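You operate a simulated robot arm through the tools that you are given. There is no shell and no other tool. Be economical: measure what you need, move in short steps, check, and stop when the job is done.

Carry out the task below with a simulated robot arm. There is one attempt and no reset: what you move stays moved.

TASK
Stack the brown carton on the white one on the blue pallet and square them up.
Fine: close to the blue stop; slide the pusher plate up close to them and lay the blue pad on top.

The check looks at the end state, three seconds after you hand in, the way a careful person would. Anything else that was tipped, shoved, dropped, spilled or broken makes it a failure.

THE ROBOT
A 7-joint arm with a two-finger gripper, fixed in place. Base frame: the origin is at the foot of the arm, x ahead of it, y to its left, z up; the work surface is at about z = 0.8. Readings come in m, rad, newtons and seconds.
With the tool pointing down near the work surface it reaches from about 0.34 to 0.72 m from the base axis. Its first joint turns from -1.152 to 1.152 rad. Payload 2.45 kg.
Tool frame: the origin (TCP) lies between the finger pads and is the grasp point; the fingertips stand 0.026 m ahead of it; z points along the fingers, y is the line along which they close. Largest opening 0.096 m; the body of the gripper starts 0.069 m behind the TCP.
Orientation is that of the tool frame in the base frame, as a unit quaternion [x, y, z, w]. With the fingers straight down and closing along the base's y, the tool's x points along the base's -x, its y along +y and its z along -z.

THE INTERFACE
- The arm moves only by the tool drive_tool. Its argument "steps" is a list of rows, each an object of numbers (a shift or turn left out is 0, a gripper value left out holds the last): "hand": the finger opening in m, from 0 to 0.096; "tx", "ty", "tz": the shift along the base's x, y, z in m; "ax", "ay", "az": the turn, a rotation vector about the base's x, y, z in rad. In form: [{"hand": .., "tx": .., "ty": .., "tz": .., "ax": .., "ay": .., "az": ..}, ...]. A call has 1 to 12 rows; each row shifts and turns the commanded pose from where the row before left it. Rows are played at 5 a second. More than 0.05 m and 0.15 rad between two rows, or a gripper value outside its range, and nothing of the call is played. A pose out of reach is approached as far as the arm can. The call stops where the force on the tool passes 40 N (or 10 N more than at its start, if that is more) or the arm is blocked; 0.2 s more then pass. The fingers move at their own pace and stop on an object; they squeeze with about 31 N. The grip force told is the motor's: it shows also when the fingers shut on nothing. Time passes only in rows, and 0.2 s behind the last, so rows that do not move let the fingers close. The reply holds the time, the measured pose of the TCP, the force on the tool along the base axes, the opening and the grip force, in the units named above and with some noise, with the torque about the TCP (base axes, N m) and any sound that the robot's microphone picked up, and new pictures: "show" is both (left out), scene, wrist or none.
- Cameras (640 x 400 px; columns grow to the right, rows downward): "scene" is fixed at [0.1525, -0.3903, 1.4273]; the picture's right is [0.85, -0.53, 0.00], its down [-0.31, -0.50, -0.81] and it looks along [0.43, 0.69, -0.59] (base axes); focal length 294 px, centre (320, 200). "wrist" rides on the gripper at [0.082, 0.003, -0.098] in the tool frame; the picture's right is [-0.04, 1.00, 0.00], its down [-0.73, -0.03, -0.68] and it looks along [-0.68, -0.03, 0.73] (tool axes); focal length 256 px, centre (320, 200). There is no depth. A picture from a camera that has moved, and an enlarged one, comes with that camera's place and axes in the base frame and with its lens. The place of the scene camera against the robot may be out by one fixed shift of up to 0.012 m in any direction.
- inspect(camera, box): a new picture of the part [left, top, right, bottom] of that camera's present view, enlarged. No time passes.
- finish_job(): hands the job in; it is judged then, once.

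Go step by step. Nothing tells you positions but the pictures and the camera data: compare them with the known pose of the tool, close in by small moves and look again before you grip or let go. The budget is 120 turns and 200 pictures, counting those below and the enlarged ones. Unless the task says otherwise, let go and move clear before handing in, and close with one line.

The tools are called as a command line: name --argument value ..., lists and objects as JSON in quotes. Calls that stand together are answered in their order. drive_tool: Moves the arm, as the interface text tells. Its arguments: {"type":"object","properties":{"steps":{"type":"array"},"show":{"type":"string","enum":["both","scene","wrist","none"]}},"required":["steps"]} The other tools are called the same way: inspect (camera, box) takes an enlarged picture of a part of a camera's view; finish_job () hands the job in.

At the start:

```text
t: 0.0
position: [0.4244, 0.0851, 1.1042]
orientation: [0.0, 1.0, 0.0, 0.0]
wrist_force: [0.2, -0.4, -1.1]
moment: [0.0, 0.0, 0.05]
gripper_width: 0.0958
finger_force: 0.0
```

scene: 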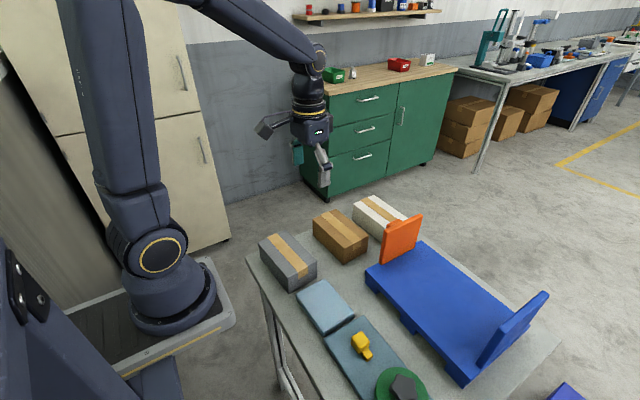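
wrist: 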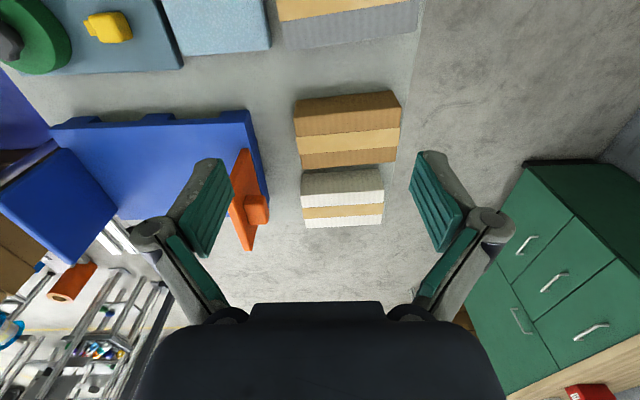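

I see three cartons (grey, brown, white), a blue pallet with an orange plate at the near end and a blue stop at the far end, and pads on the table. I'll enlarge the views to measure.

inspect --camera "scene" --box '[240, 180, 440, 305]'

inspect --camera "scene" --box '[280, 270, 488, 400]'

inspect --camera "scene" --box '[350, 200, 590, 400]'

inspect --camera "wrist" --box '[0, 0, 440, 275]'

```text
3.20 times, centred on (340, 242) of scene
camera zoom: at [0.1525, -0.3903, 1.4273], right [0.85, -0.53, 0.0], down [-0.31, -0.5, -0.81], along [0.43, 0.69, -0.59], focal length 941 px, centre (256, 64)
```

zoom: 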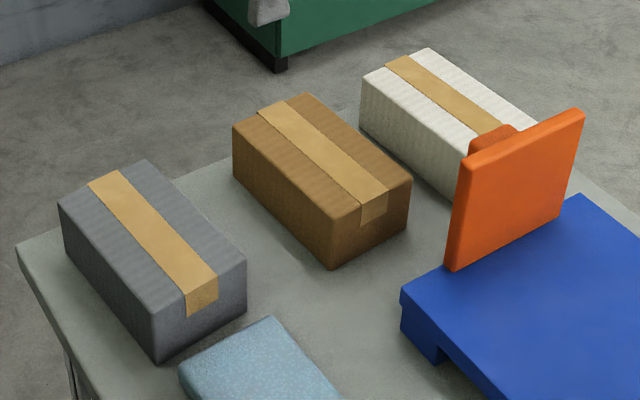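

```text
3.08 times, centred on (384, 335) of scene
camera zoom: at [0.1525, -0.3903, 1.4273], right [0.85, -0.53, 0.0], down [-0.31, -0.5, -0.81], along [0.43, 0.69, -0.59], focal length 905 px, centre (123, -215)
```

zoom: 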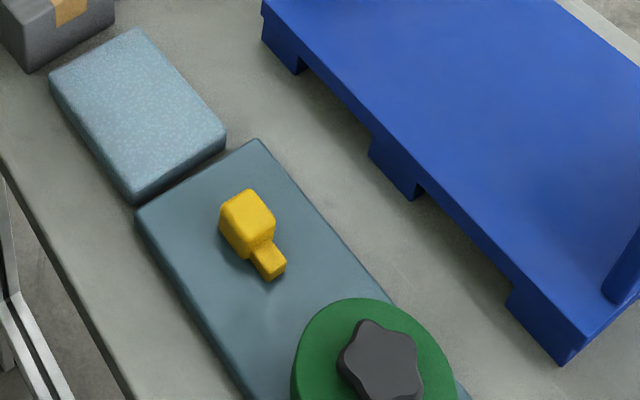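

```text
2.00 times, centred on (470, 300) of scene
camera zoom: at [0.1525, -0.3903, 1.4273], right [0.85, -0.53, 0.0], down [-0.31, -0.5, -0.81], along [0.43, 0.69, -0.59], focal length 588 px, centre (20, 0)
```

zoom: 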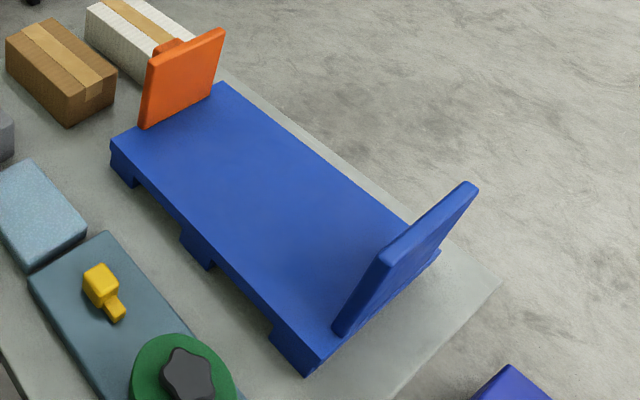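

```text
1.45 times, centred on (220, 138) of wrist
camera zoom: at [0.343, 0.0884, 1.2037], right [0.04, 1.0, 0.0], down [0.73, -0.03, 0.68], along [0.68, -0.03, -0.73], focal length 372 px, centre (466, 291)
```

zoom: 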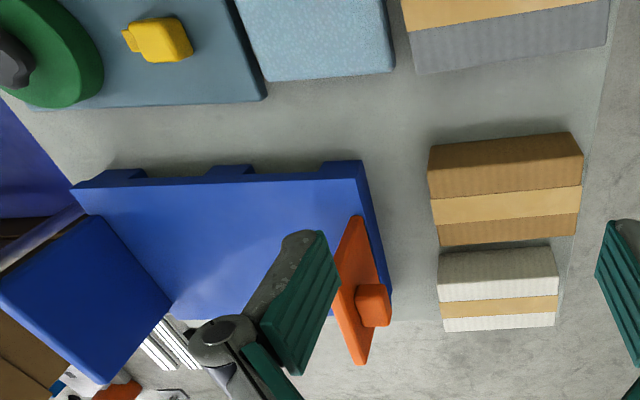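

Cartons lie with long axes along y: brown near (0.55, 0.13), white near (0.66, 0.11). I'll turn the gripper 90° so it closes along x, staying high, and look.

drive_tool --steps '[{"az": -0.1428, "tx": 0.02}, {"az": -0.1428, "tx": 0.02}, {"az": -0.1428, "tx": 0.02}, {"az": -0.1428, "tx": 0.02}, {"az": -0.1428, "tx": 0.02}, {"az": -0.1428, "tx": 0.02}, {"az": -0.1428, "ty": 0.02}, {"az": -0.1428, "ty": 0.02}, {"az": -0.1428, "ty": 0.02}, {"az": -0.1428, "ty": 0.02}, {"az": -0.1428}, {}]'

```text
t: 2.6
position: [0.5444, 0.1665, 1.1037]
orientation: [0.708, 0.706, 0.001, 0.0]
wrist_force: [1.0, 0.6, -0.2]
moment: [0.02, -0.01, 0.0]
gripper_width: 0.0959
finger_force: 0.1
camera wrist: at [0.5484, 0.2481, 1.2035], right [1.0, -0.04, 0.0], down [-0.03, -0.73, 0.68], along [-0.03, -0.68, -0.73], focal length 256 px, centre (320, 200)
```

scene: 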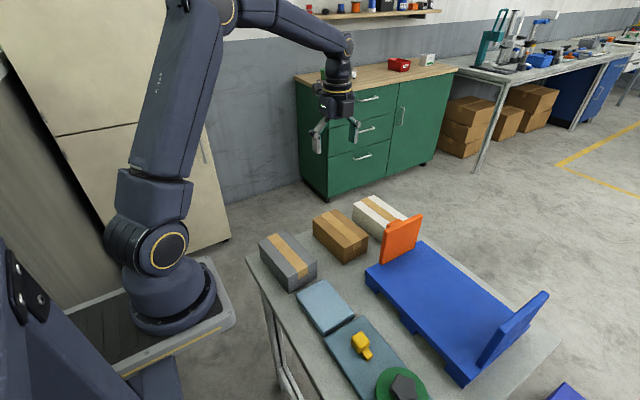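
wrist: 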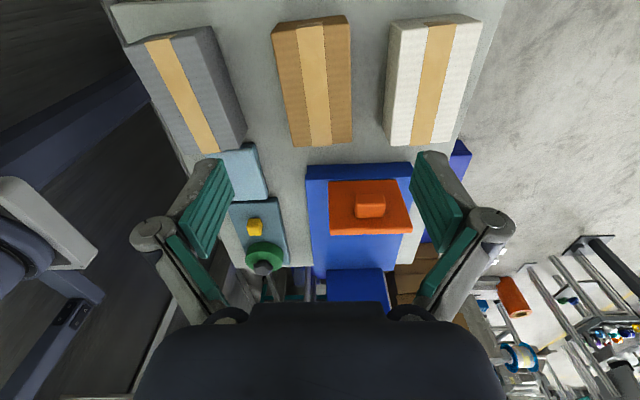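

The rotated wrist view looks down the pallet toward -y. I'll enlarge it to measure the cartons and pallet.

inspect --camera "wrist" --box '[260, 0, 500, 150]'

inspect --camera "wrist" --box '[220, 140, 460, 310]'

```text
2.67 times, centred on (380, 75) of wrist
camera zoom: at [0.5484, 0.2481, 1.2035], right [1.0, -0.04, 0.0], down [-0.03, -0.73, 0.68], along [-0.03, -0.68, -0.73], focal length 683 px, centre (160, 533)
```

zoom: 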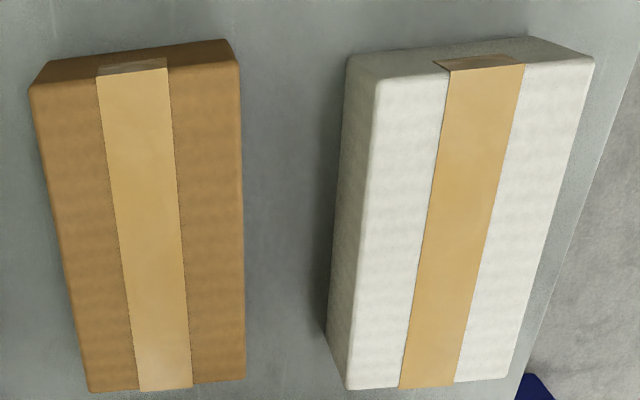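

```text
2.35 times, centred on (340, 225) of wrist
camera zoom: at [0.5484, 0.2481, 1.2035], right [1.0, -0.04, 0.0], down [-0.03, -0.73, 0.68], along [-0.03, -0.68, -0.73], focal length 602 px, centre (273, 141)
```

zoom: 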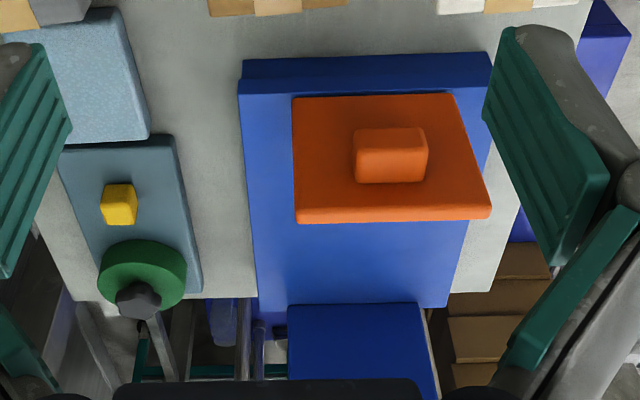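

White top centre is about (0.686, 0.117), brown about (0.538, 0.120), both ≈0.09 × 0.148 × 0.065 m with ~0.05 rad yaw. I'll hover over the white carton and check the alignment.

drive_tool --steps '[{"tx": 0.04, "ty": -0.0125, "tz": -0.02, "az": 0.02, "hand": 0.096}, {"tx": 0.04, "ty": -0.0125, "tz": -0.03, "az": 0.02}, {"tx": 0.04, "ty": -0.0125, "tz": -0.04, "az": 0.01}, {"tx": 0.0216, "ty": -0.0125, "tz": -0.04}, {"tz": -0.03}, {}]'

```text
refused: row 2 steps farther than a row can; nothing moved
```

drive_tool --steps '[{"tx": 0.03, "ty": -0.0125, "tz": -0.02, "az": 0.02, "hand": 0.096}, {"tx": 0.03, "ty": -0.0125, "tz": -0.03, "az": 0.02}, {"tx": 0.03, "ty": -0.0125, "tz": -0.03, "az": 0.01}, {"tx": 0.03, "ty": -0.0125, "tz": -0.03}, {"tx": 0.0216, "tz": -0.03}, {"tz": -0.02}, {}]'

```text
t: 4.2
position: [0.686, 0.1154, 0.9442]
orientation: [0.689, 0.725, 0.0, 0.0]
wrist_force: [-0.1, -0.2, 0.1]
moment: [-0.02, 0.01, 0.04]
gripper_width: 0.096
finger_force: 0.0
camera wrist: at [0.6859, 0.1967, 1.0424], right [1.0, 0.01, 0.0], down [0.01, -0.73, 0.68], along [0.01, -0.68, -0.73], focal length 256 px, centre (320, 200)
```

scene: 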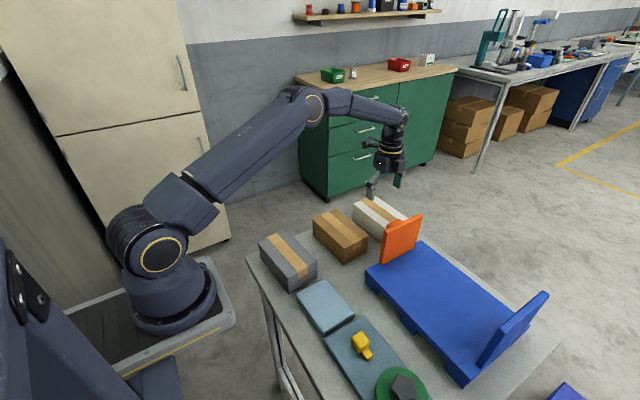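
wrist: 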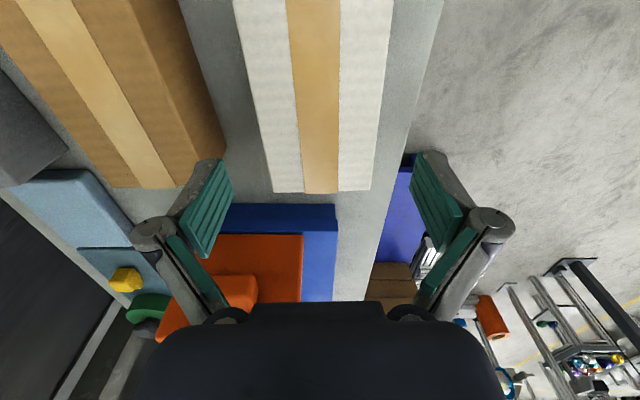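

Alignment over the white carton matches within about a millimetre. I'll descend to just above its top and check finger clearance.

drive_tool --steps '[{"tx": -0.001, "tz": -0.025, "ty": 0.001}, {"tz": -0.02}, {}]'

```text
t: 5.0
position: [0.6838, 0.1153, 0.8992]
orientation: [0.689, 0.725, 0.0, 0.0]
wrist_force: [0.5, -0.1, 0.1]
moment: [-0.01, 0.01, 0.02]
gripper_width: 0.0963
finger_force: 0.1
camera wrist: at [0.6834, 0.1974, 0.9977], right [1.0, 0.01, 0.0], down [0.01, -0.73, 0.68], along [0.01, -0.68, -0.73], focal length 256 px, centre (320, 200)
```

scene: 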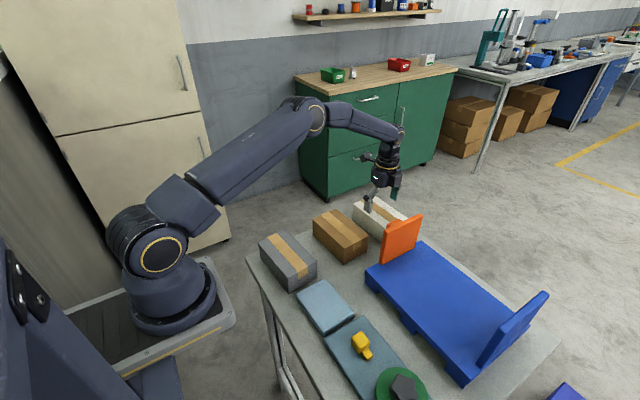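
wrist: 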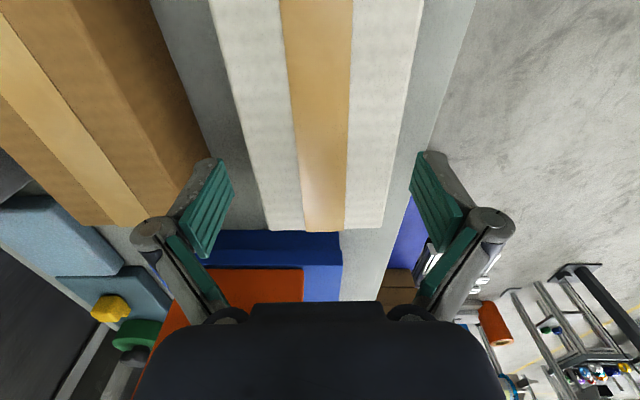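

The fingers straddle the carton evenly. Descending to grasp height.

drive_tool --steps '[{"tz": -0.02}, {"tz": -0.02}, {"tz": -0.017}, {}]' --show "wrist"

```text
t: 6.0
position: [0.6855, 0.1131, 0.8415]
orientation: [0.689, 0.725, 0.001, 0.0]
wrist_force: [0.6, 0.0, -0.5]
moment: [0.01, -0.01, 0.01]
gripper_width: 0.0962
finger_force: 0.2
camera wrist: at [0.6843, 0.1952, 0.9405], right [1.0, 0.01, 0.0], down [0.01, -0.73, 0.68], along [0.01, -0.68, -0.73], focal length 256 px, centre (320, 200)
```

wrist: 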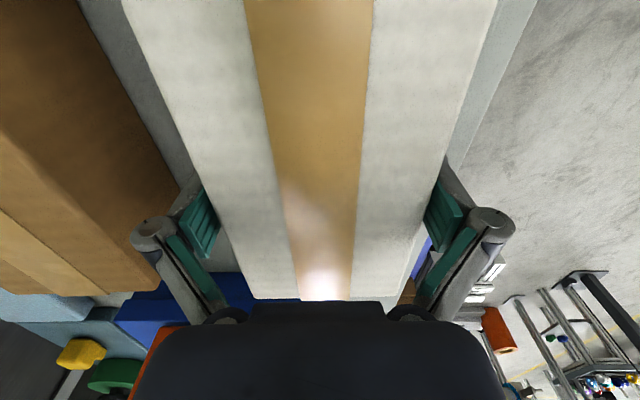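

Fingers sit on either side without contact. Closing.

drive_tool --steps '[{"hand": 0.07}, {}, {}, {}]' --show "none"

```text
t: 7.0
position: [0.685, 0.1136, 0.8425]
orientation: [0.689, 0.725, 0.0, 0.0]
wrist_force: [1.6, -0.9, 1.1]
moment: [0.11, -0.23, -0.04]
gripper_width: 0.0894
finger_force: 31.1
```

White carton is held (0.0894 m wide). The stop face is at y ≈ -0.325 and the pallet top at z ≈ 0.845. I'll lift high and square the yaw.

drive_tool --steps '[{"tz": 0.02}, {"tz": 0.04}, {"tz": 0.045}, {"tz": 0.045}, {"tz": 0.045}, {"az": -0.024}, {"az": -0.023}, {}]'

```text
t: 8.8
position: [0.6868, 0.1153, 1.0361]
orientation: [0.706, 0.708, 0.0, -0.001]
wrist_force: [0.2, -0.1, -3.1]
moment: [-0.02, 0.01, 0.0]
gripper_width: 0.0895
finger_force: 31.1
camera wrist: at [0.6886, 0.1977, 1.1359], right [1.0, -0.04, 0.0], down [-0.03, -0.73, 0.68], along [-0.03, -0.68, -0.73], focal length 256 px, centre (320, 200)
```

scene: 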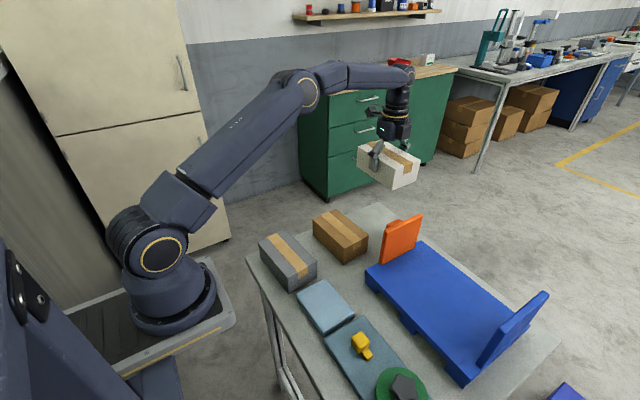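
wrist: 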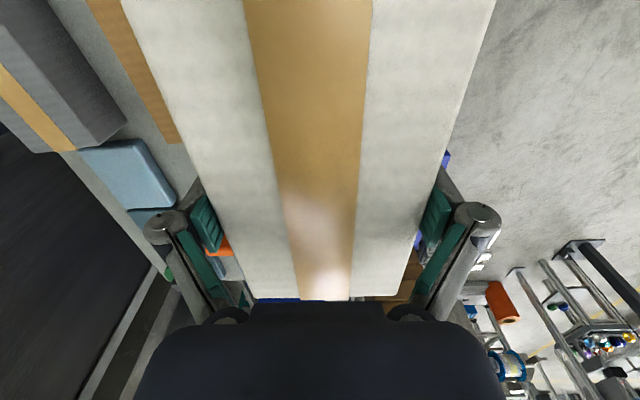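

Carton held straight and level. Raising slightly and carrying it over the pallet, staying above the orange plate.

drive_tool --steps '[{"tz": 0.025}, {"tx": -0.01, "ty": -0.043}, {"tx": -0.01, "ty": -0.043}, {"tx": -0.01, "ty": -0.043}, {"tx": -0.01, "ty": -0.043}, {"tx": -0.01, "ty": -0.043}, {"tx": -0.01, "ty": -0.043}, {"tx": -0.01, "ty": -0.043}, {"tx": -0.01, "ty": -0.043}, {}, {}]'

inspect --camera "scene" --box '[350, 140, 590, 400]'

```text
t: 11.2
position: [0.6033, -0.2252, 1.0615]
orientation: [0.706, 0.708, 0.0, 0.0]
wrist_force: [0.0, -0.1, -3.8]
moment: [0.03, 0.0, 0.02]
gripper_width: 0.0894
finger_force: 30.6
camera wrist: at [0.6063, -0.1431, 1.1607], right [1.0, -0.04, 0.0], down [-0.03, -0.73, 0.68], along [-0.03, -0.68, -0.73], focal length 256 px, centre (320, 200)
```

scene: 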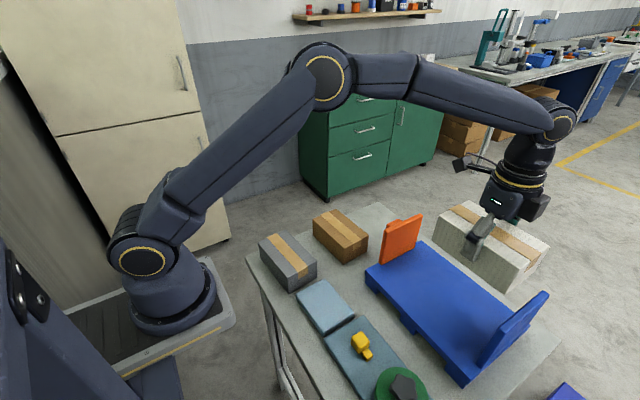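
wrist: 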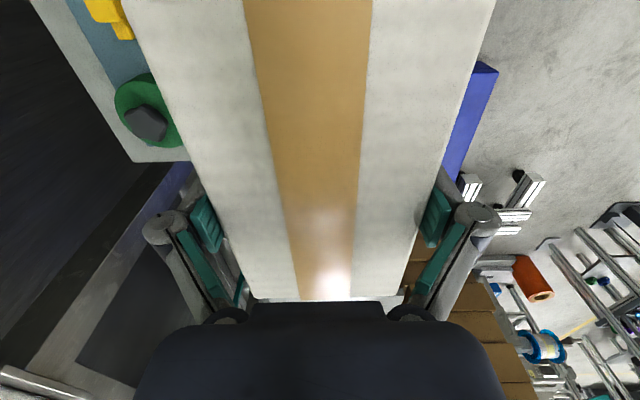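

```text
1.54 times, centred on (470, 270) of scene
camera zoom: at [0.1526, -0.3904, 1.4273], right [0.85, -0.53, 0.0], down [-0.31, -0.5, -0.81], along [0.43, 0.69, -0.59], focal length 452 px, centre (89, 92)
```

zoom: 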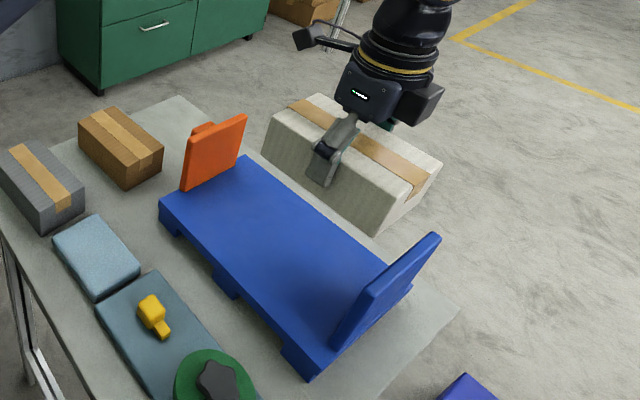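

Carton is above the pallet with roughly 25 mm to the stop in y. Lowering partway and looking again.

drive_tool --steps '[{"tz": -0.04}, {"tz": -0.04}, {"tz": -0.04}, {}]'

inspect --camera "scene" --box '[380, 180, 580, 390]'

```text
t: 12.2
position: [0.6035, -0.2283, 0.9403]
orientation: [0.706, 0.708, 0.0, 0.0]
wrist_force: [0.0, 1.0, -4.2]
moment: [-0.05, -0.05, 0.0]
gripper_width: 0.0896
finger_force: 31.2
camera wrist: at [0.6072, -0.1467, 1.0399], right [1.0, -0.04, 0.0], down [-0.03, -0.73, 0.68], along [-0.03, -0.68, -0.73], focal length 256 px, centre (320, 200)
```

scene: 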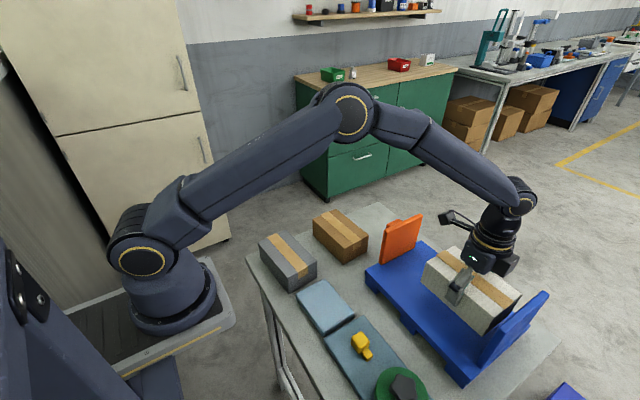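
wrist: 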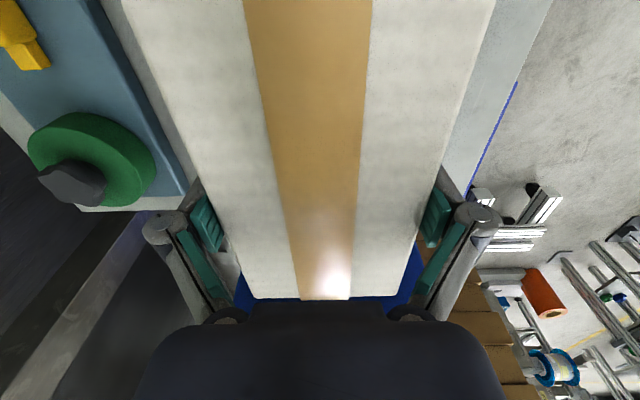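

```text
1.90 times, centred on (480, 285) of scene
camera zoom: at [0.1526, -0.3904, 1.4273], right [0.85, -0.53, 0.0], down [-0.31, -0.5, -0.81], along [0.43, 0.69, -0.59], focal length 560 px, centre (15, 38)
```

zoom: 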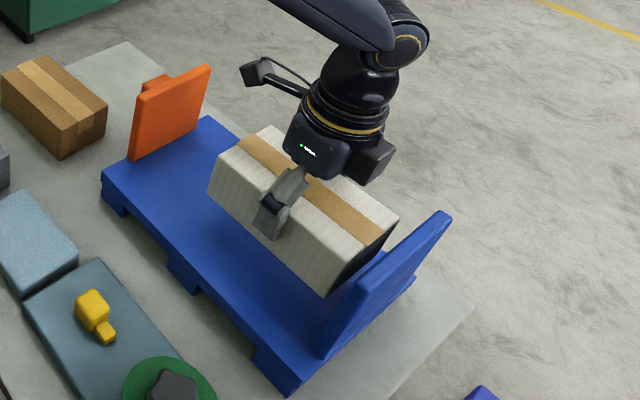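

Clear of the stop with a small gap, and centred on it in x. Lowering to near the pallet surface.

drive_tool --steps '[{"tz": -0.025}, {"tz": -0.015}, {"tz": -0.005}, {}]'

inspect --camera "scene" --box '[400, 220, 570, 390]'

```text
t: 13.2
position: [0.6064, -0.2278, 0.8966]
orientation: [0.706, 0.708, 0.0, 0.0]
wrist_force: [0.5, -1.1, -3.4]
moment: [-0.02, -0.01, 0.0]
gripper_width: 0.0897
finger_force: 30.8
camera wrist: at [0.6085, -0.1461, 0.996], right [1.0, -0.04, 0.0], down [-0.03, -0.73, 0.68], along [-0.02, -0.68, -0.73], focal length 256 px, centre (320, 200)
```

scene: 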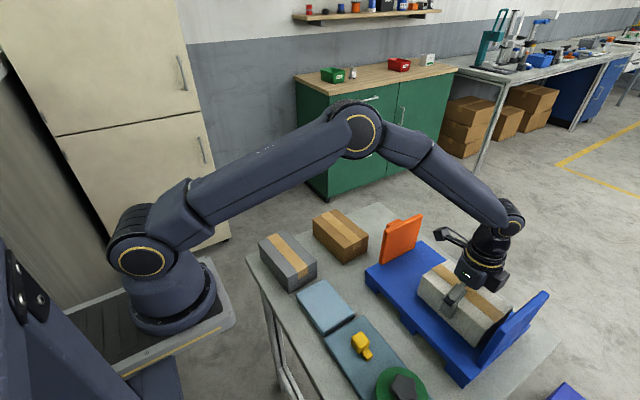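
wrist: 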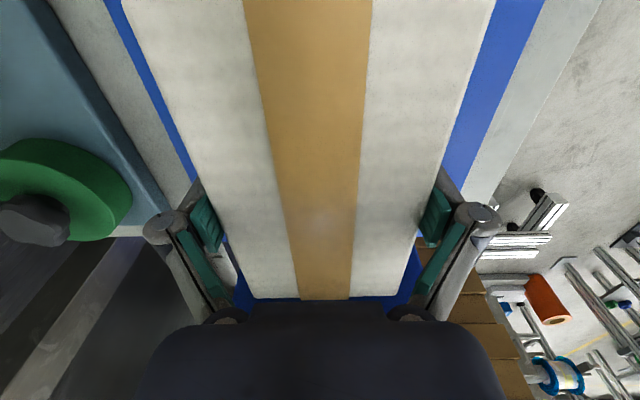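

```text
2.35 times, centred on (485, 305) of scene
camera zoom: at [0.1526, -0.3904, 1.4273], right [0.85, -0.53, 0.0], down [-0.31, -0.5, -0.81], along [0.43, 0.69, -0.59], focal length 692 px, centre (-68, -47)
```

zoom: 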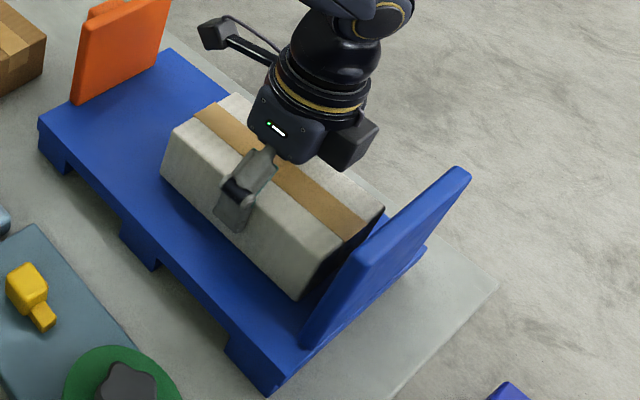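

Carton is square to the pallet; the pallet centre is x ≈ 0.610. I'll nudge +x 4 mm and approach the stop gently, watching the force.

drive_tool --steps '[{"tx": 0.004, "ty": -0.004}, {"ty": -0.004}, {"ty": -0.003}, {}, {}]' --show "none"

inspect --camera "scene" --box '[440, 240, 560, 370]'

inspect --camera "wrist" --box '[220, 230, 440, 340]'

```text
t: 14.4
position: [0.6087, -0.2402, 0.8969]
orientation: [0.706, 0.708, 0.0, -0.001]
wrist_force: [0.0, 0.1, -3.3]
moment: [-0.04, -0.01, -0.03]
gripper_width: 0.0896
finger_force: 31.2
```

```text
3.08 times, centred on (500, 305) of scene
camera zoom: at [0.1526, -0.3904, 1.4273], right [0.85, -0.53, 0.0], down [-0.31, -0.5, -0.81], along [0.43, 0.69, -0.59], focal length 905 px, centre (-234, -123)
```

zoom: 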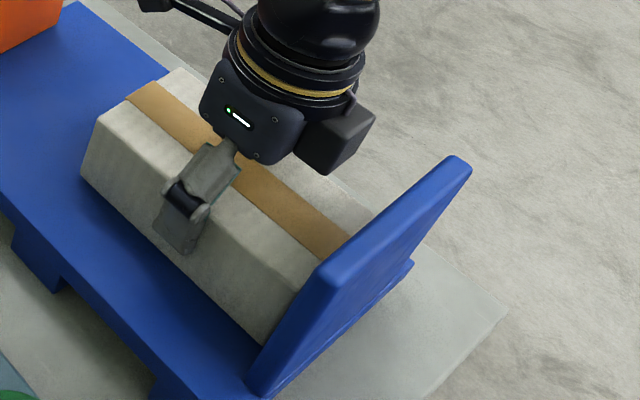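

```text
2.91 times, centred on (330, 285) of wrist
camera zoom: at [0.612, -0.1581, 0.9965], right [1.0, -0.04, 0.0], down [-0.03, -0.73, 0.68], along [-0.03, -0.68, -0.73], focal length 745 px, centre (291, -47)
```

zoom: 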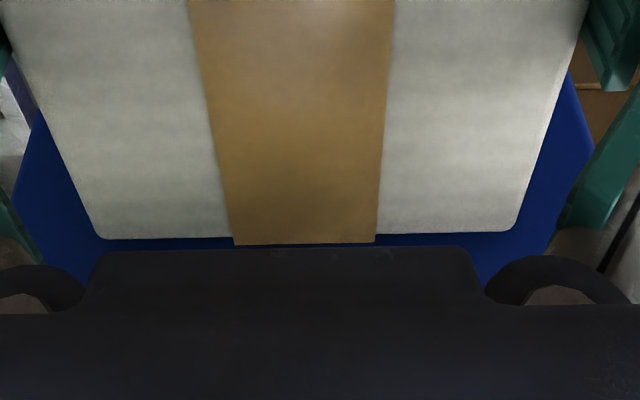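

Front edge is now at y ≈ -0.314, still no contact. I'll lower to near contact with the pallet first, then creep.

drive_tool --steps '[{"tz": -0.003}, {"tz": -0.002}, {}]' --show "none"

drive_tool --steps '[{"ty": -0.002}, {"ty": -0.002}, {"ty": -0.001}, {}, {}]' --show "none"

```text
t: 15.2
position: [0.6091, -0.2394, 0.8922]
orientation: [0.706, 0.708, 0.0, 0.0]
wrist_force: [0.0, -0.2, -3.0]
moment: [0.01, 0.01, -0.04]
gripper_width: 0.0896
finger_force: 30.6
```

```text
t: 16.4
position: [0.6108, -0.2435, 0.8919]
orientation: [0.706, 0.708, 0.001, 0.0]
wrist_force: [-2.9, 5.0, -2.5]
moment: [-0.25, -0.01, -0.36]
gripper_width: 0.0895
finger_force: 30.9
```

Light contact with the stop (5 N). Backing off 2 mm and lowering to the pallet.

drive_tool --steps '[{"ty": 0.0025}, {"tz": -0.002}, {"tz": -0.002}, {}]' --show "none"

```text
t: 17.4
position: [0.6088, -0.2419, 0.8911]
orientation: [0.706, 0.708, 0.0, 0.003]
wrist_force: [-2.1, -2.8, 19.5]
moment: [-0.01, 0.08, -0.06]
gripper_width: 0.09
finger_force: 30.8
```

The pallet surface is reached. I'll relieve the press, open, and rise straight up.

drive_tool --steps '[{"tz": 0.002}, {}, {"hand": 0.096}, {}, {}]' --show "none"

drive_tool --steps '[{"tz": 0.02}, {"tz": 0.03}, {"tz": 0.045}, {"tz": 0.045}, {"tz": 0.04, "ty": 0.02}, {"ty": 0.04}, {}]'

inspect --camera "wrist" --box '[200, 60, 440, 310]'

inspect --camera "scene" --box '[350, 200, 570, 390]'

```text
t: 18.6
position: [0.6079, -0.2418, 0.8903]
orientation: [0.706, 0.708, 0.001, 0.0]
wrist_force: [0.5, 0.0, 0.1]
moment: [0.01, -0.03, -0.01]
gripper_width: 0.0962
finger_force: 0.0
```

```text
t: 20.2
position: [0.6089, -0.1824, 1.072]
orientation: [0.706, 0.708, 0.0, 0.0]
wrist_force: [-0.2, -0.2, 0.8]
moment: [-0.02, 0.03, -0.01]
gripper_width: 0.096
finger_force: 0.2
camera wrist: at [0.6109, -0.0997, 1.17], right [1.0, -0.04, 0.0], down [-0.03, -0.73, 0.68], along [-0.02, -0.68, -0.73], focal length 256 px, centre (320, 200)
```

scene: 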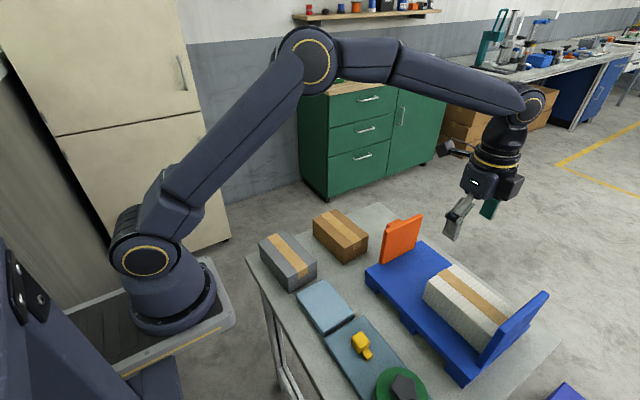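
wrist: 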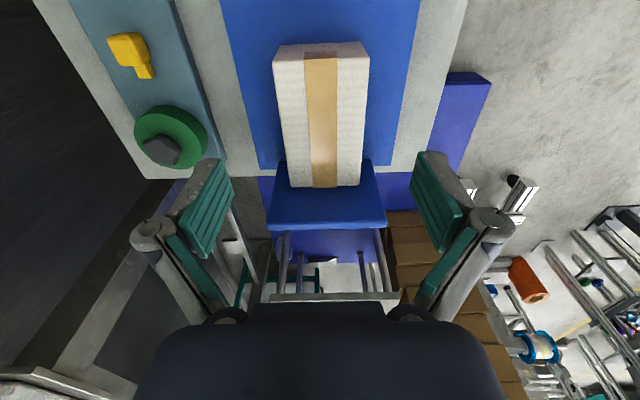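

```text
1.60 times, centred on (320, 185) of wrist
camera zoom: at [0.6109, -0.0997, 1.17], right [1.0, -0.04, 0.0], down [-0.03, -0.73, 0.68], along [-0.02, -0.68, -0.73], focal length 410 px, centre (320, 224)
```

zoom: 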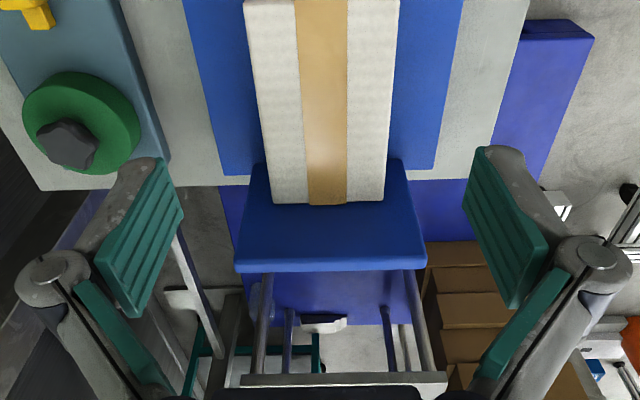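

```text
2.11 times, centred on (460, 295) of scene
camera zoom: at [0.1525, -0.3903, 1.4273], right [0.85, -0.53, 0.0], down [-0.31, -0.5, -0.81], along [0.43, 0.69, -0.59], focal length 619 px, centre (25, 0)
```

zoom: 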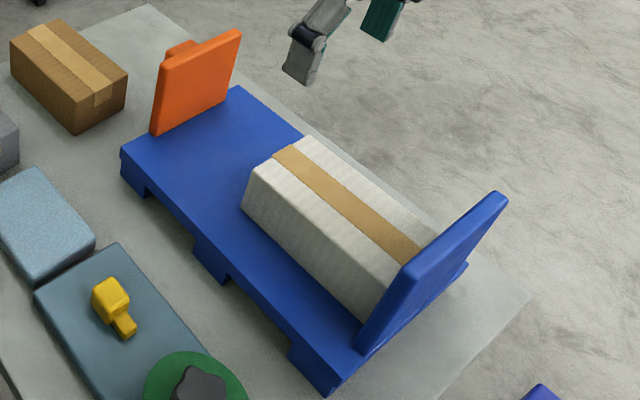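

White is square and about 2 mm from the stop. Now to the brown carton near (0.538, 0.120), hovering above it.

drive_tool --steps '[{"tx": -0.009, "ty": 0.038}, {"tx": -0.009, "ty": 0.038}, {"tx": -0.009, "ty": 0.038}, {"tx": -0.009, "ty": 0.038}, {"tx": -0.009, "ty": 0.038}, {"tx": -0.009, "ty": 0.038, "az": 0.02}, {"tx": -0.009, "ty": 0.038, "az": 0.02}, {"tx": -0.008, "ty": 0.036, "az": 0.01}, {"tz": -0.045}, {"tz": -0.045}, {"tz": -0.04}, {}]' --show "wrist"

inspect --camera "wrist" --box '[180, 0, 460, 210]'

```text
t: 22.8
position: [0.5382, 0.1201, 0.9405]
orientation: [0.688, 0.726, 0.0, 0.0]
wrist_force: [0.1, -0.7, 1.0]
moment: [0.0, -0.03, 0.01]
gripper_width: 0.0961
finger_force: 0.1
camera wrist: at [0.537, 0.2017, 1.0396], right [1.0, 0.01, 0.0], down [0.01, -0.73, 0.68], along [0.01, -0.68, -0.73], focal length 256 px, centre (320, 200)
```

wrist: 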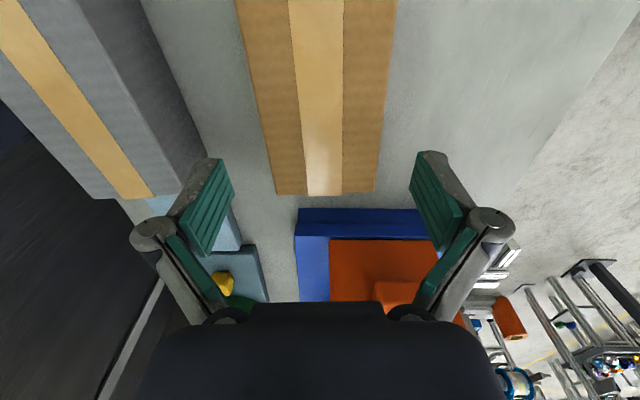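

```text
1.90 times, centred on (320, 105) of wrist
camera zoom: at [0.537, 0.2017, 1.0396], right [1.0, 0.01, 0.0], down [0.01, -0.73, 0.68], along [0.01, -0.68, -0.73], focal length 488 px, centre (320, 381)
```

zoom: 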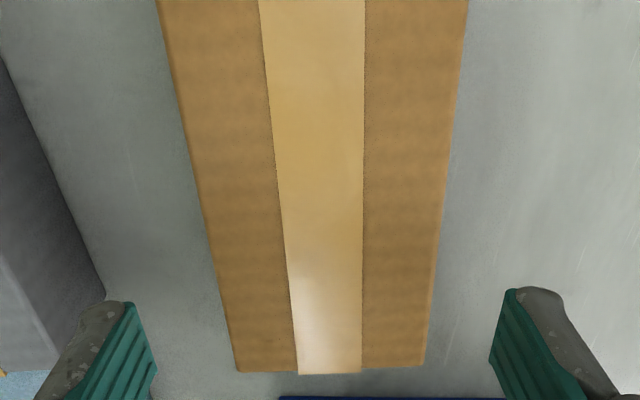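

Aligned with the brown carton within about a millimetre. Descending in two stages and gripping.

drive_tool --steps '[{"tx": 0.001, "tz": -0.035}, {"tz": -0.02}, {"tz": -0.02}, {"tz": -0.02}, {"tz": -0.003}, {}]' --show "wrist"

```text
t: 24.2
position: [0.5417, 0.1199, 0.8412]
orientation: [0.687, 0.726, 0.001, 0.0]
wrist_force: [0.1, -0.2, 0.1]
moment: [-0.01, -0.01, 0.02]
gripper_width: 0.096
finger_force: 0.1
camera wrist: at [0.5405, 0.2011, 0.9405], right [1.0, 0.01, 0.0], down [0.01, -0.73, 0.68], along [0.01, -0.68, -0.73], focal length 256 px, centre (320, 200)
```

wrist: 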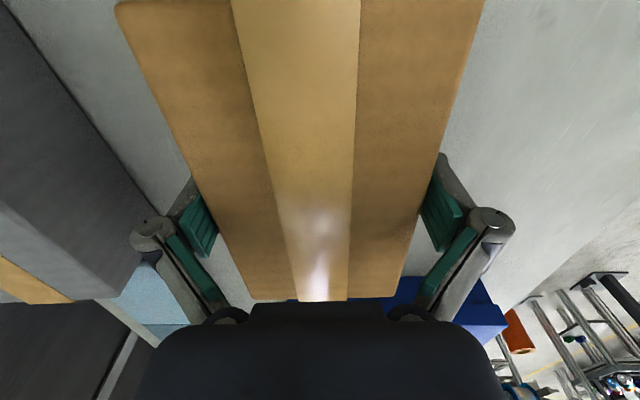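

drive_tool --steps '[{"hand": 0.07}, {}, {}, {}]' --show "wrist"

drive_tool --steps '[{"tz": 0.02}, {"tz": 0.04}, {"tz": 0.045}, {"tz": 0.045}, {"tz": 0.045}, {"tz": 0.035, "az": -0.02}, {"az": -0.02}, {"az": -0.01}, {}]'

```text
t: 25.2
position: [0.5407, 0.1191, 0.8407]
orientation: [0.687, 0.726, 0.0, 0.0]
wrist_force: [-3.2, -0.5, 2.8]
moment: [-0.04, 0.28, 0.01]
gripper_width: 0.0897
finger_force: 30.9
camera wrist: at [0.5404, 0.2012, 0.9408], right [1.0, 0.01, 0.0], down [0.01, -0.73, 0.68], along [0.01, -0.68, -0.73], focal length 256 px, centre (320, 200)
```

wrist: 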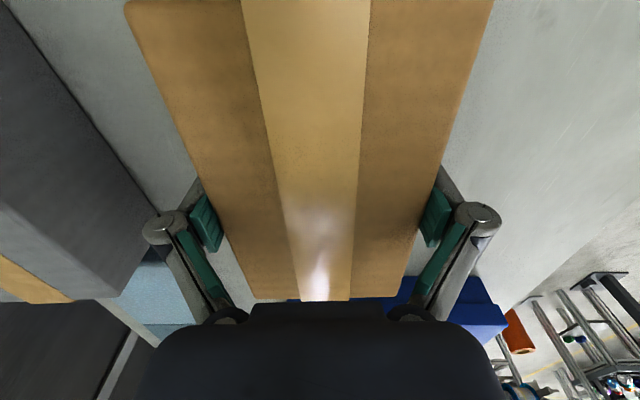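

```text
t: 27.2
position: [0.5398, 0.1195, 1.0724]
orientation: [0.706, 0.708, 0.0, 0.0]
wrist_force: [0.5, 0.6, -4.7]
moment: [-0.01, 0.02, -0.03]
gripper_width: 0.0895
finger_force: 31.3
camera wrist: at [0.5425, 0.2021, 1.1718], right [1.0, -0.04, 0.0], down [-0.03, -0.73, 0.68], along [-0.03, -0.68, -0.73], focal length 256 px, centre (320, 200)
```

scene: 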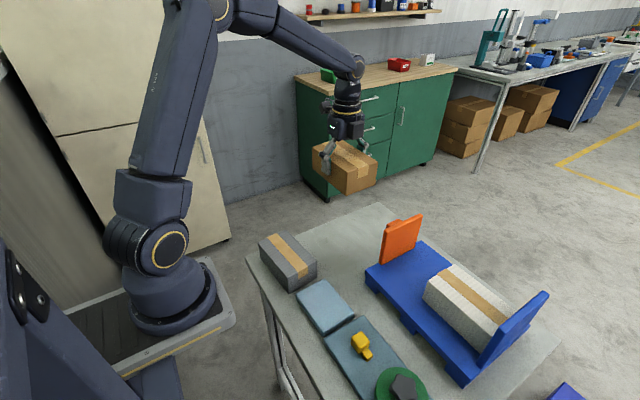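
wrist: 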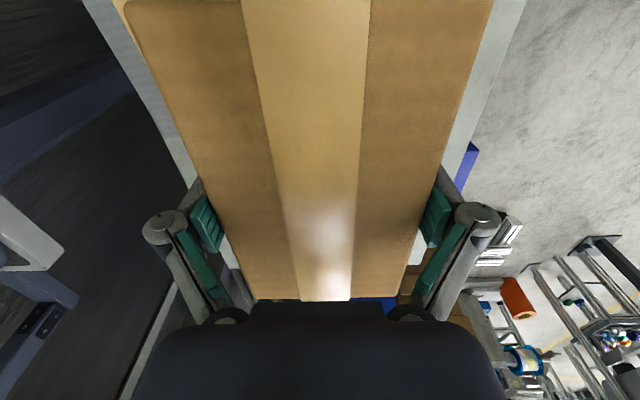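

inspect --camera "wrist" --box '[220, 230, 440, 340]'

```text
2.91 times, centred on (330, 285) of wrist
camera zoom: at [0.5425, 0.2021, 1.1718], right [1.0, -0.04, 0.0], down [-0.03, -0.73, 0.68], along [-0.03, -0.68, -0.73], focal length 745 px, centre (291, -47)
```

zoom: 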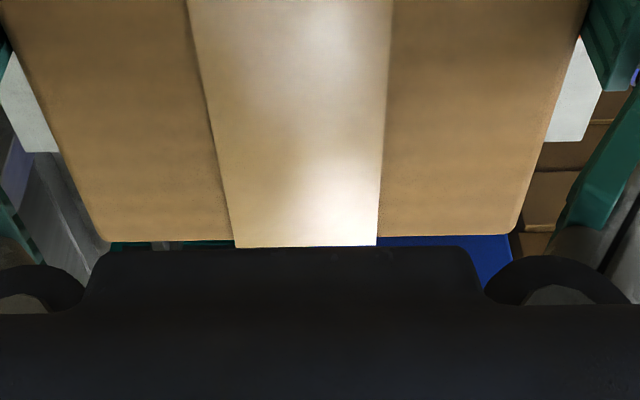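

Brown sits in the grip just as white did, so the same TCP x,y squares them. Carrying it over, with 30 mm margin to the stop for now.

drive_tool --steps '[{"tx": 0.0086, "ty": -0.0375}, {"tx": 0.0086, "ty": -0.0375}, {"tx": 0.0086, "ty": -0.0375}, {"tx": 0.0086, "ty": -0.0375}, {"tx": 0.0086, "ty": -0.0375}, {"tx": 0.0086, "ty": -0.0375}, {"tx": 0.0086, "ty": -0.0375}, {"tx": 0.0086, "ty": -0.0375}, {"ty": -0.03}, {}, {}]'

inspect --camera "wrist" --box '[220, 230, 440, 340]'

```text
t: 29.6
position: [0.6077, -0.2112, 1.0718]
orientation: [0.706, 0.708, 0.0, 0.0]
wrist_force: [0.1, -0.3, -3.4]
moment: [0.01, 0.0, 0.0]
gripper_width: 0.0895
finger_force: 30.8
camera wrist: at [0.6103, -0.129, 1.1711], right [1.0, -0.04, 0.0], down [-0.03, -0.73, 0.68], along [-0.03, -0.68, -0.73], focal length 256 px, centre (320, 200)
```

scene: 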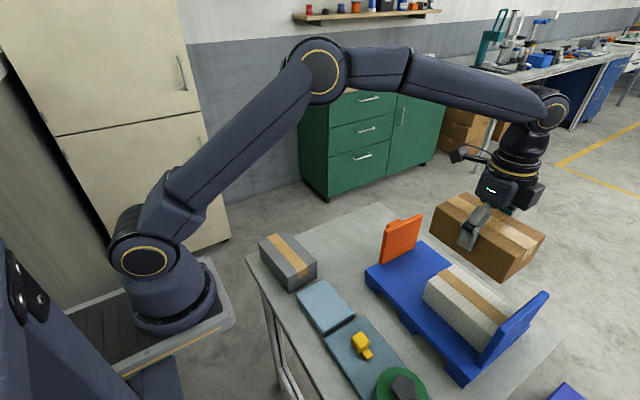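
wrist: 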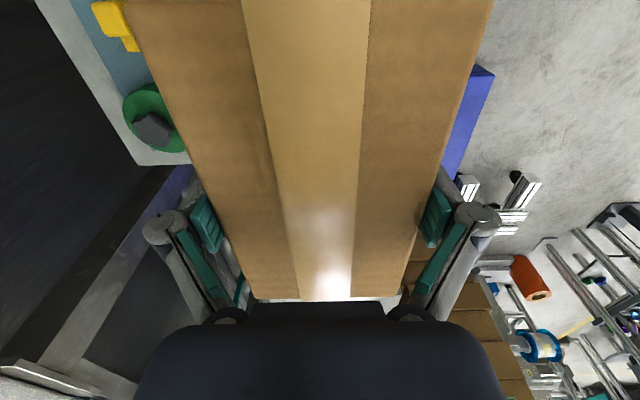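

```text
2.91 times, centred on (330, 285) of wrist
camera zoom: at [0.6103, -0.129, 1.1711], right [1.0, -0.04, 0.0], down [-0.03, -0.73, 0.68], along [-0.03, -0.68, -0.73], focal length 745 px, centre (291, -47)
```

zoom: 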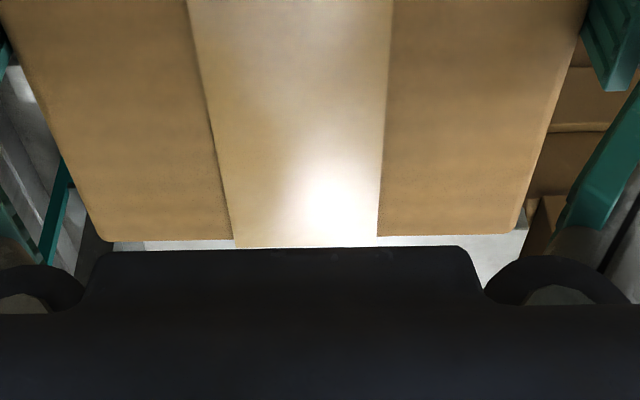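

Lowering to about 25 mm above the white carton, still short of the stop, then sliding to y ≈ -0.240.

drive_tool --steps '[{"tz": -0.04}, {"tz": -0.045}, {"tz": -0.005, "ty": -0.01}, {"ty": -0.01}, {"ty": -0.006}, {"ty": -0.003}, {}, {}]'

inspect --camera "scene" --box '[400, 200, 570, 380]'

```text
t: 31.4
position: [0.6066, -0.2395, 0.9821]
orientation: [0.706, 0.708, 0.0, 0.0]
wrist_force: [-0.2, -0.2, -3.2]
moment: [-0.01, -0.04, -0.02]
gripper_width: 0.0895
finger_force: 31.2
camera wrist: at [0.6101, -0.157, 1.0801], right [1.0, -0.04, 0.0], down [-0.03, -0.73, 0.68], along [-0.03, -0.68, -0.73], focal length 256 px, centre (320, 200)
```

scene: 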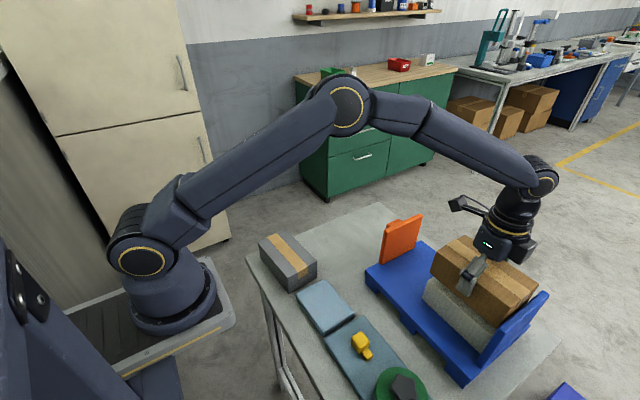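
wrist: 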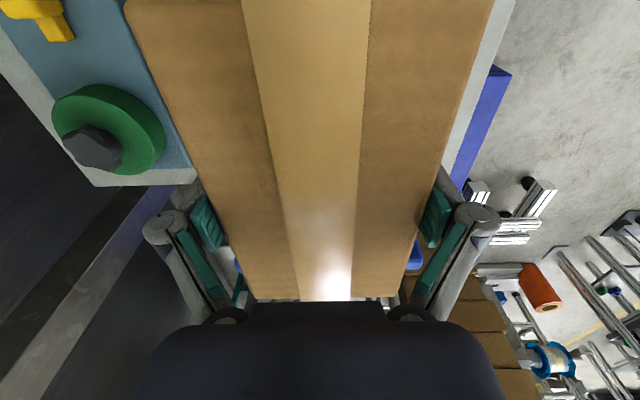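

```text
2.22 times, centred on (485, 290) of scene
camera zoom: at [0.1526, -0.3904, 1.4273], right [0.85, -0.53, 0.0], down [-0.31, -0.5, -0.81], along [0.43, 0.69, -0.59], focal length 653 px, centre (-47, 0)
```

zoom: 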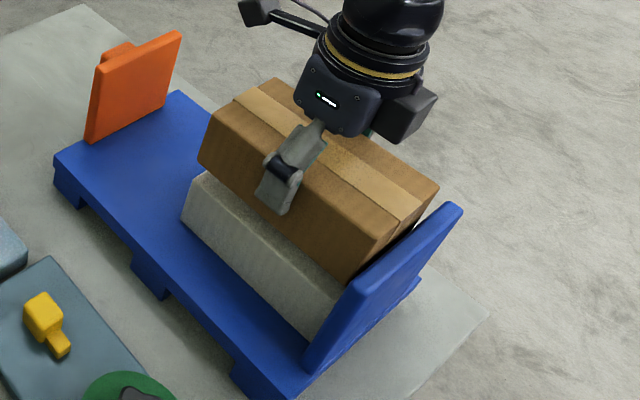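

Alignment looks right. Fine adjust and lower slowly toward contact.

drive_tool --steps '[{"tx": 0.0015, "ty": -0.001, "tz": -0.01}, {"tz": -0.008}, {"tz": -0.004}, {}, {}]' --show "none"

```text
t: 32.6
position: [0.6082, -0.2393, 0.9606]
orientation: [0.706, 0.708, -0.001, 0.0]
wrist_force: [-0.7, -0.4, -3.3]
moment: [-0.01, 0.01, 0.03]
gripper_width: 0.0897
finger_force: 30.9
```

drive_tool --steps '[{"ty": -0.001, "tz": -0.002}, {"tz": -0.002}, {}, {}]' --show "none"

inspect --camera "scene" --box '[410, 220, 560, 370]'

```text
t: 33.6
position: [0.61, -0.2398, 0.9573]
orientation: [0.706, 0.708, -0.001, 0.0]
wrist_force: [0.8, -0.7, -3.5]
moment: [0.02, -0.03, 0.0]
gripper_width: 0.0893
finger_force: 30.4
```

```text
2.67 times, centred on (485, 295) of scene
camera zoom: at [0.1526, -0.3904, 1.4273], right [0.85, -0.53, 0.0], down [-0.31, -0.5, -0.81], along [0.43, 0.69, -0.59], focal length 784 px, centre (-120, -53)
```

zoom: 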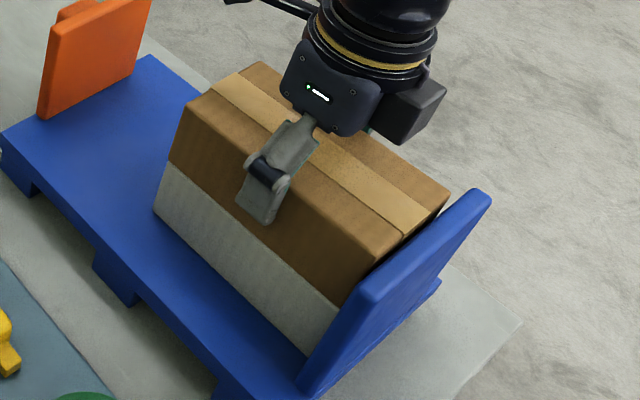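

Brown is lined up with white. Lowering the last couple of millimetres.

drive_tool --steps '[{"tz": -0.0015}, {"tz": -0.0015}, {}]' --show "none"

```text
t: 34.4
position: [0.6117, -0.2415, 0.9551]
orientation: [0.706, 0.709, 0.0, 0.002]
wrist_force: [-3.5, 1.3, 19.6]
moment: [0.04, 0.13, 0.12]
gripper_width: 0.0902
finger_force: 31.2
```

Contact on the white carton. Relieving, opening, and rising clear.

drive_tool --steps '[{"tz": 0.002}, {}, {"hand": 0.096}, {}, {}, {"tz": 0.02}, {"tz": 0.03}, {"tz": 0.045}, {"tz": 0.045, "ty": 0.02}, {"ty": 0.045}, {}]'

inspect --camera "scene" --box '[410, 220, 560, 370]'

inspect --camera "wrist" --box '[200, 0, 440, 240]'

```text
t: 36.8
position: [0.609, -0.1744, 1.1005]
orientation: [0.706, 0.708, 0.001, 0.0]
wrist_force: [0.5, 0.2, 0.5]
moment: [0.02, 0.02, 0.02]
gripper_width: 0.0961
finger_force: 0.1
camera wrist: at [0.6122, -0.0933, 1.1999], right [1.0, -0.04, 0.0], down [-0.03, -0.73, 0.68], along [-0.02, -0.68, -0.73], focal length 256 px, centre (320, 200)
```

scene: 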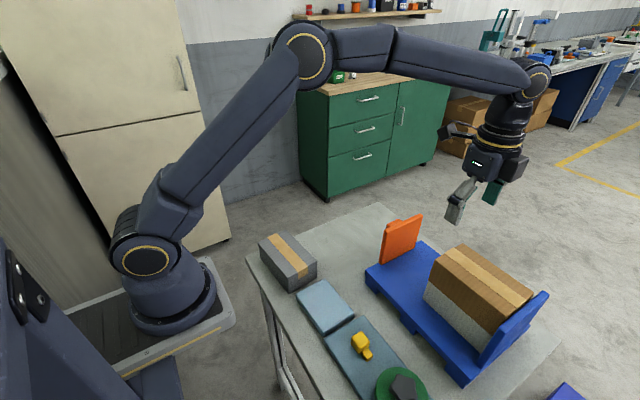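
wrist: 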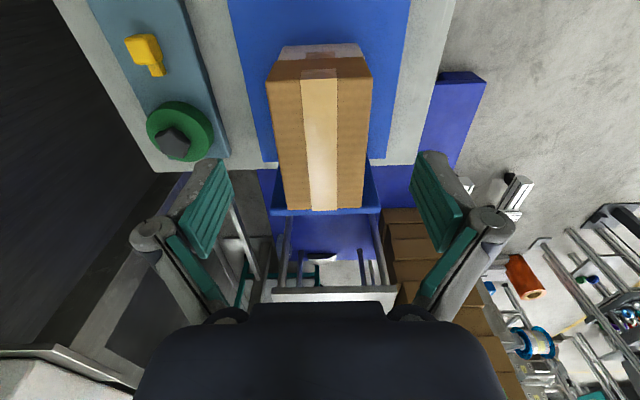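

```text
2.67 times, centred on (485, 295) of scene
camera zoom: at [0.1525, -0.3903, 1.4273], right [0.85, -0.53, 0.0], down [-0.31, -0.5, -0.81], along [0.43, 0.69, -0.59], focal length 784 px, centre (-120, -53)
```

zoom: 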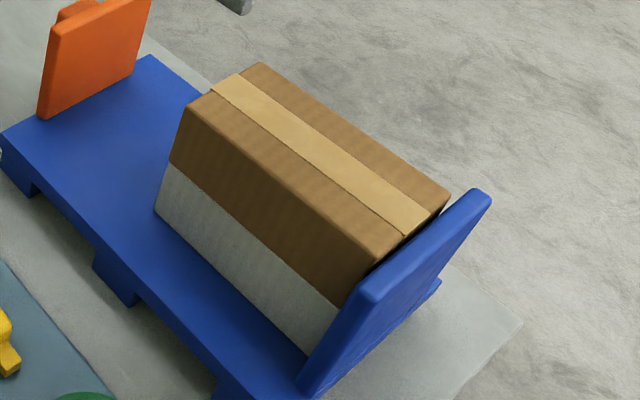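

```text
1.67 times, centred on (320, 120) of wrist
camera zoom: at [0.6122, -0.0933, 1.1999], right [1.0, -0.04, 0.0], down [-0.03, -0.73, 0.68], along [-0.02, -0.68, -0.73], focal length 427 px, centre (320, 333)
```

zoom: 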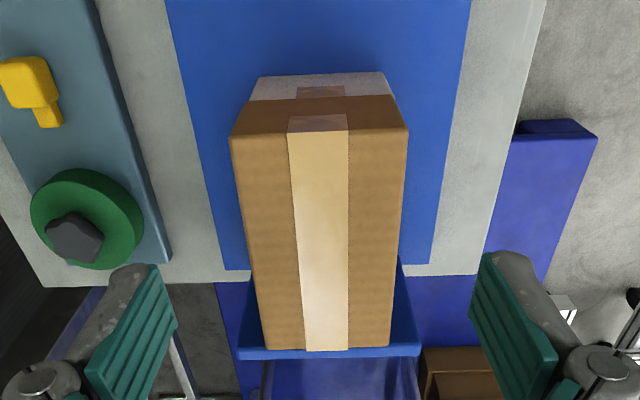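

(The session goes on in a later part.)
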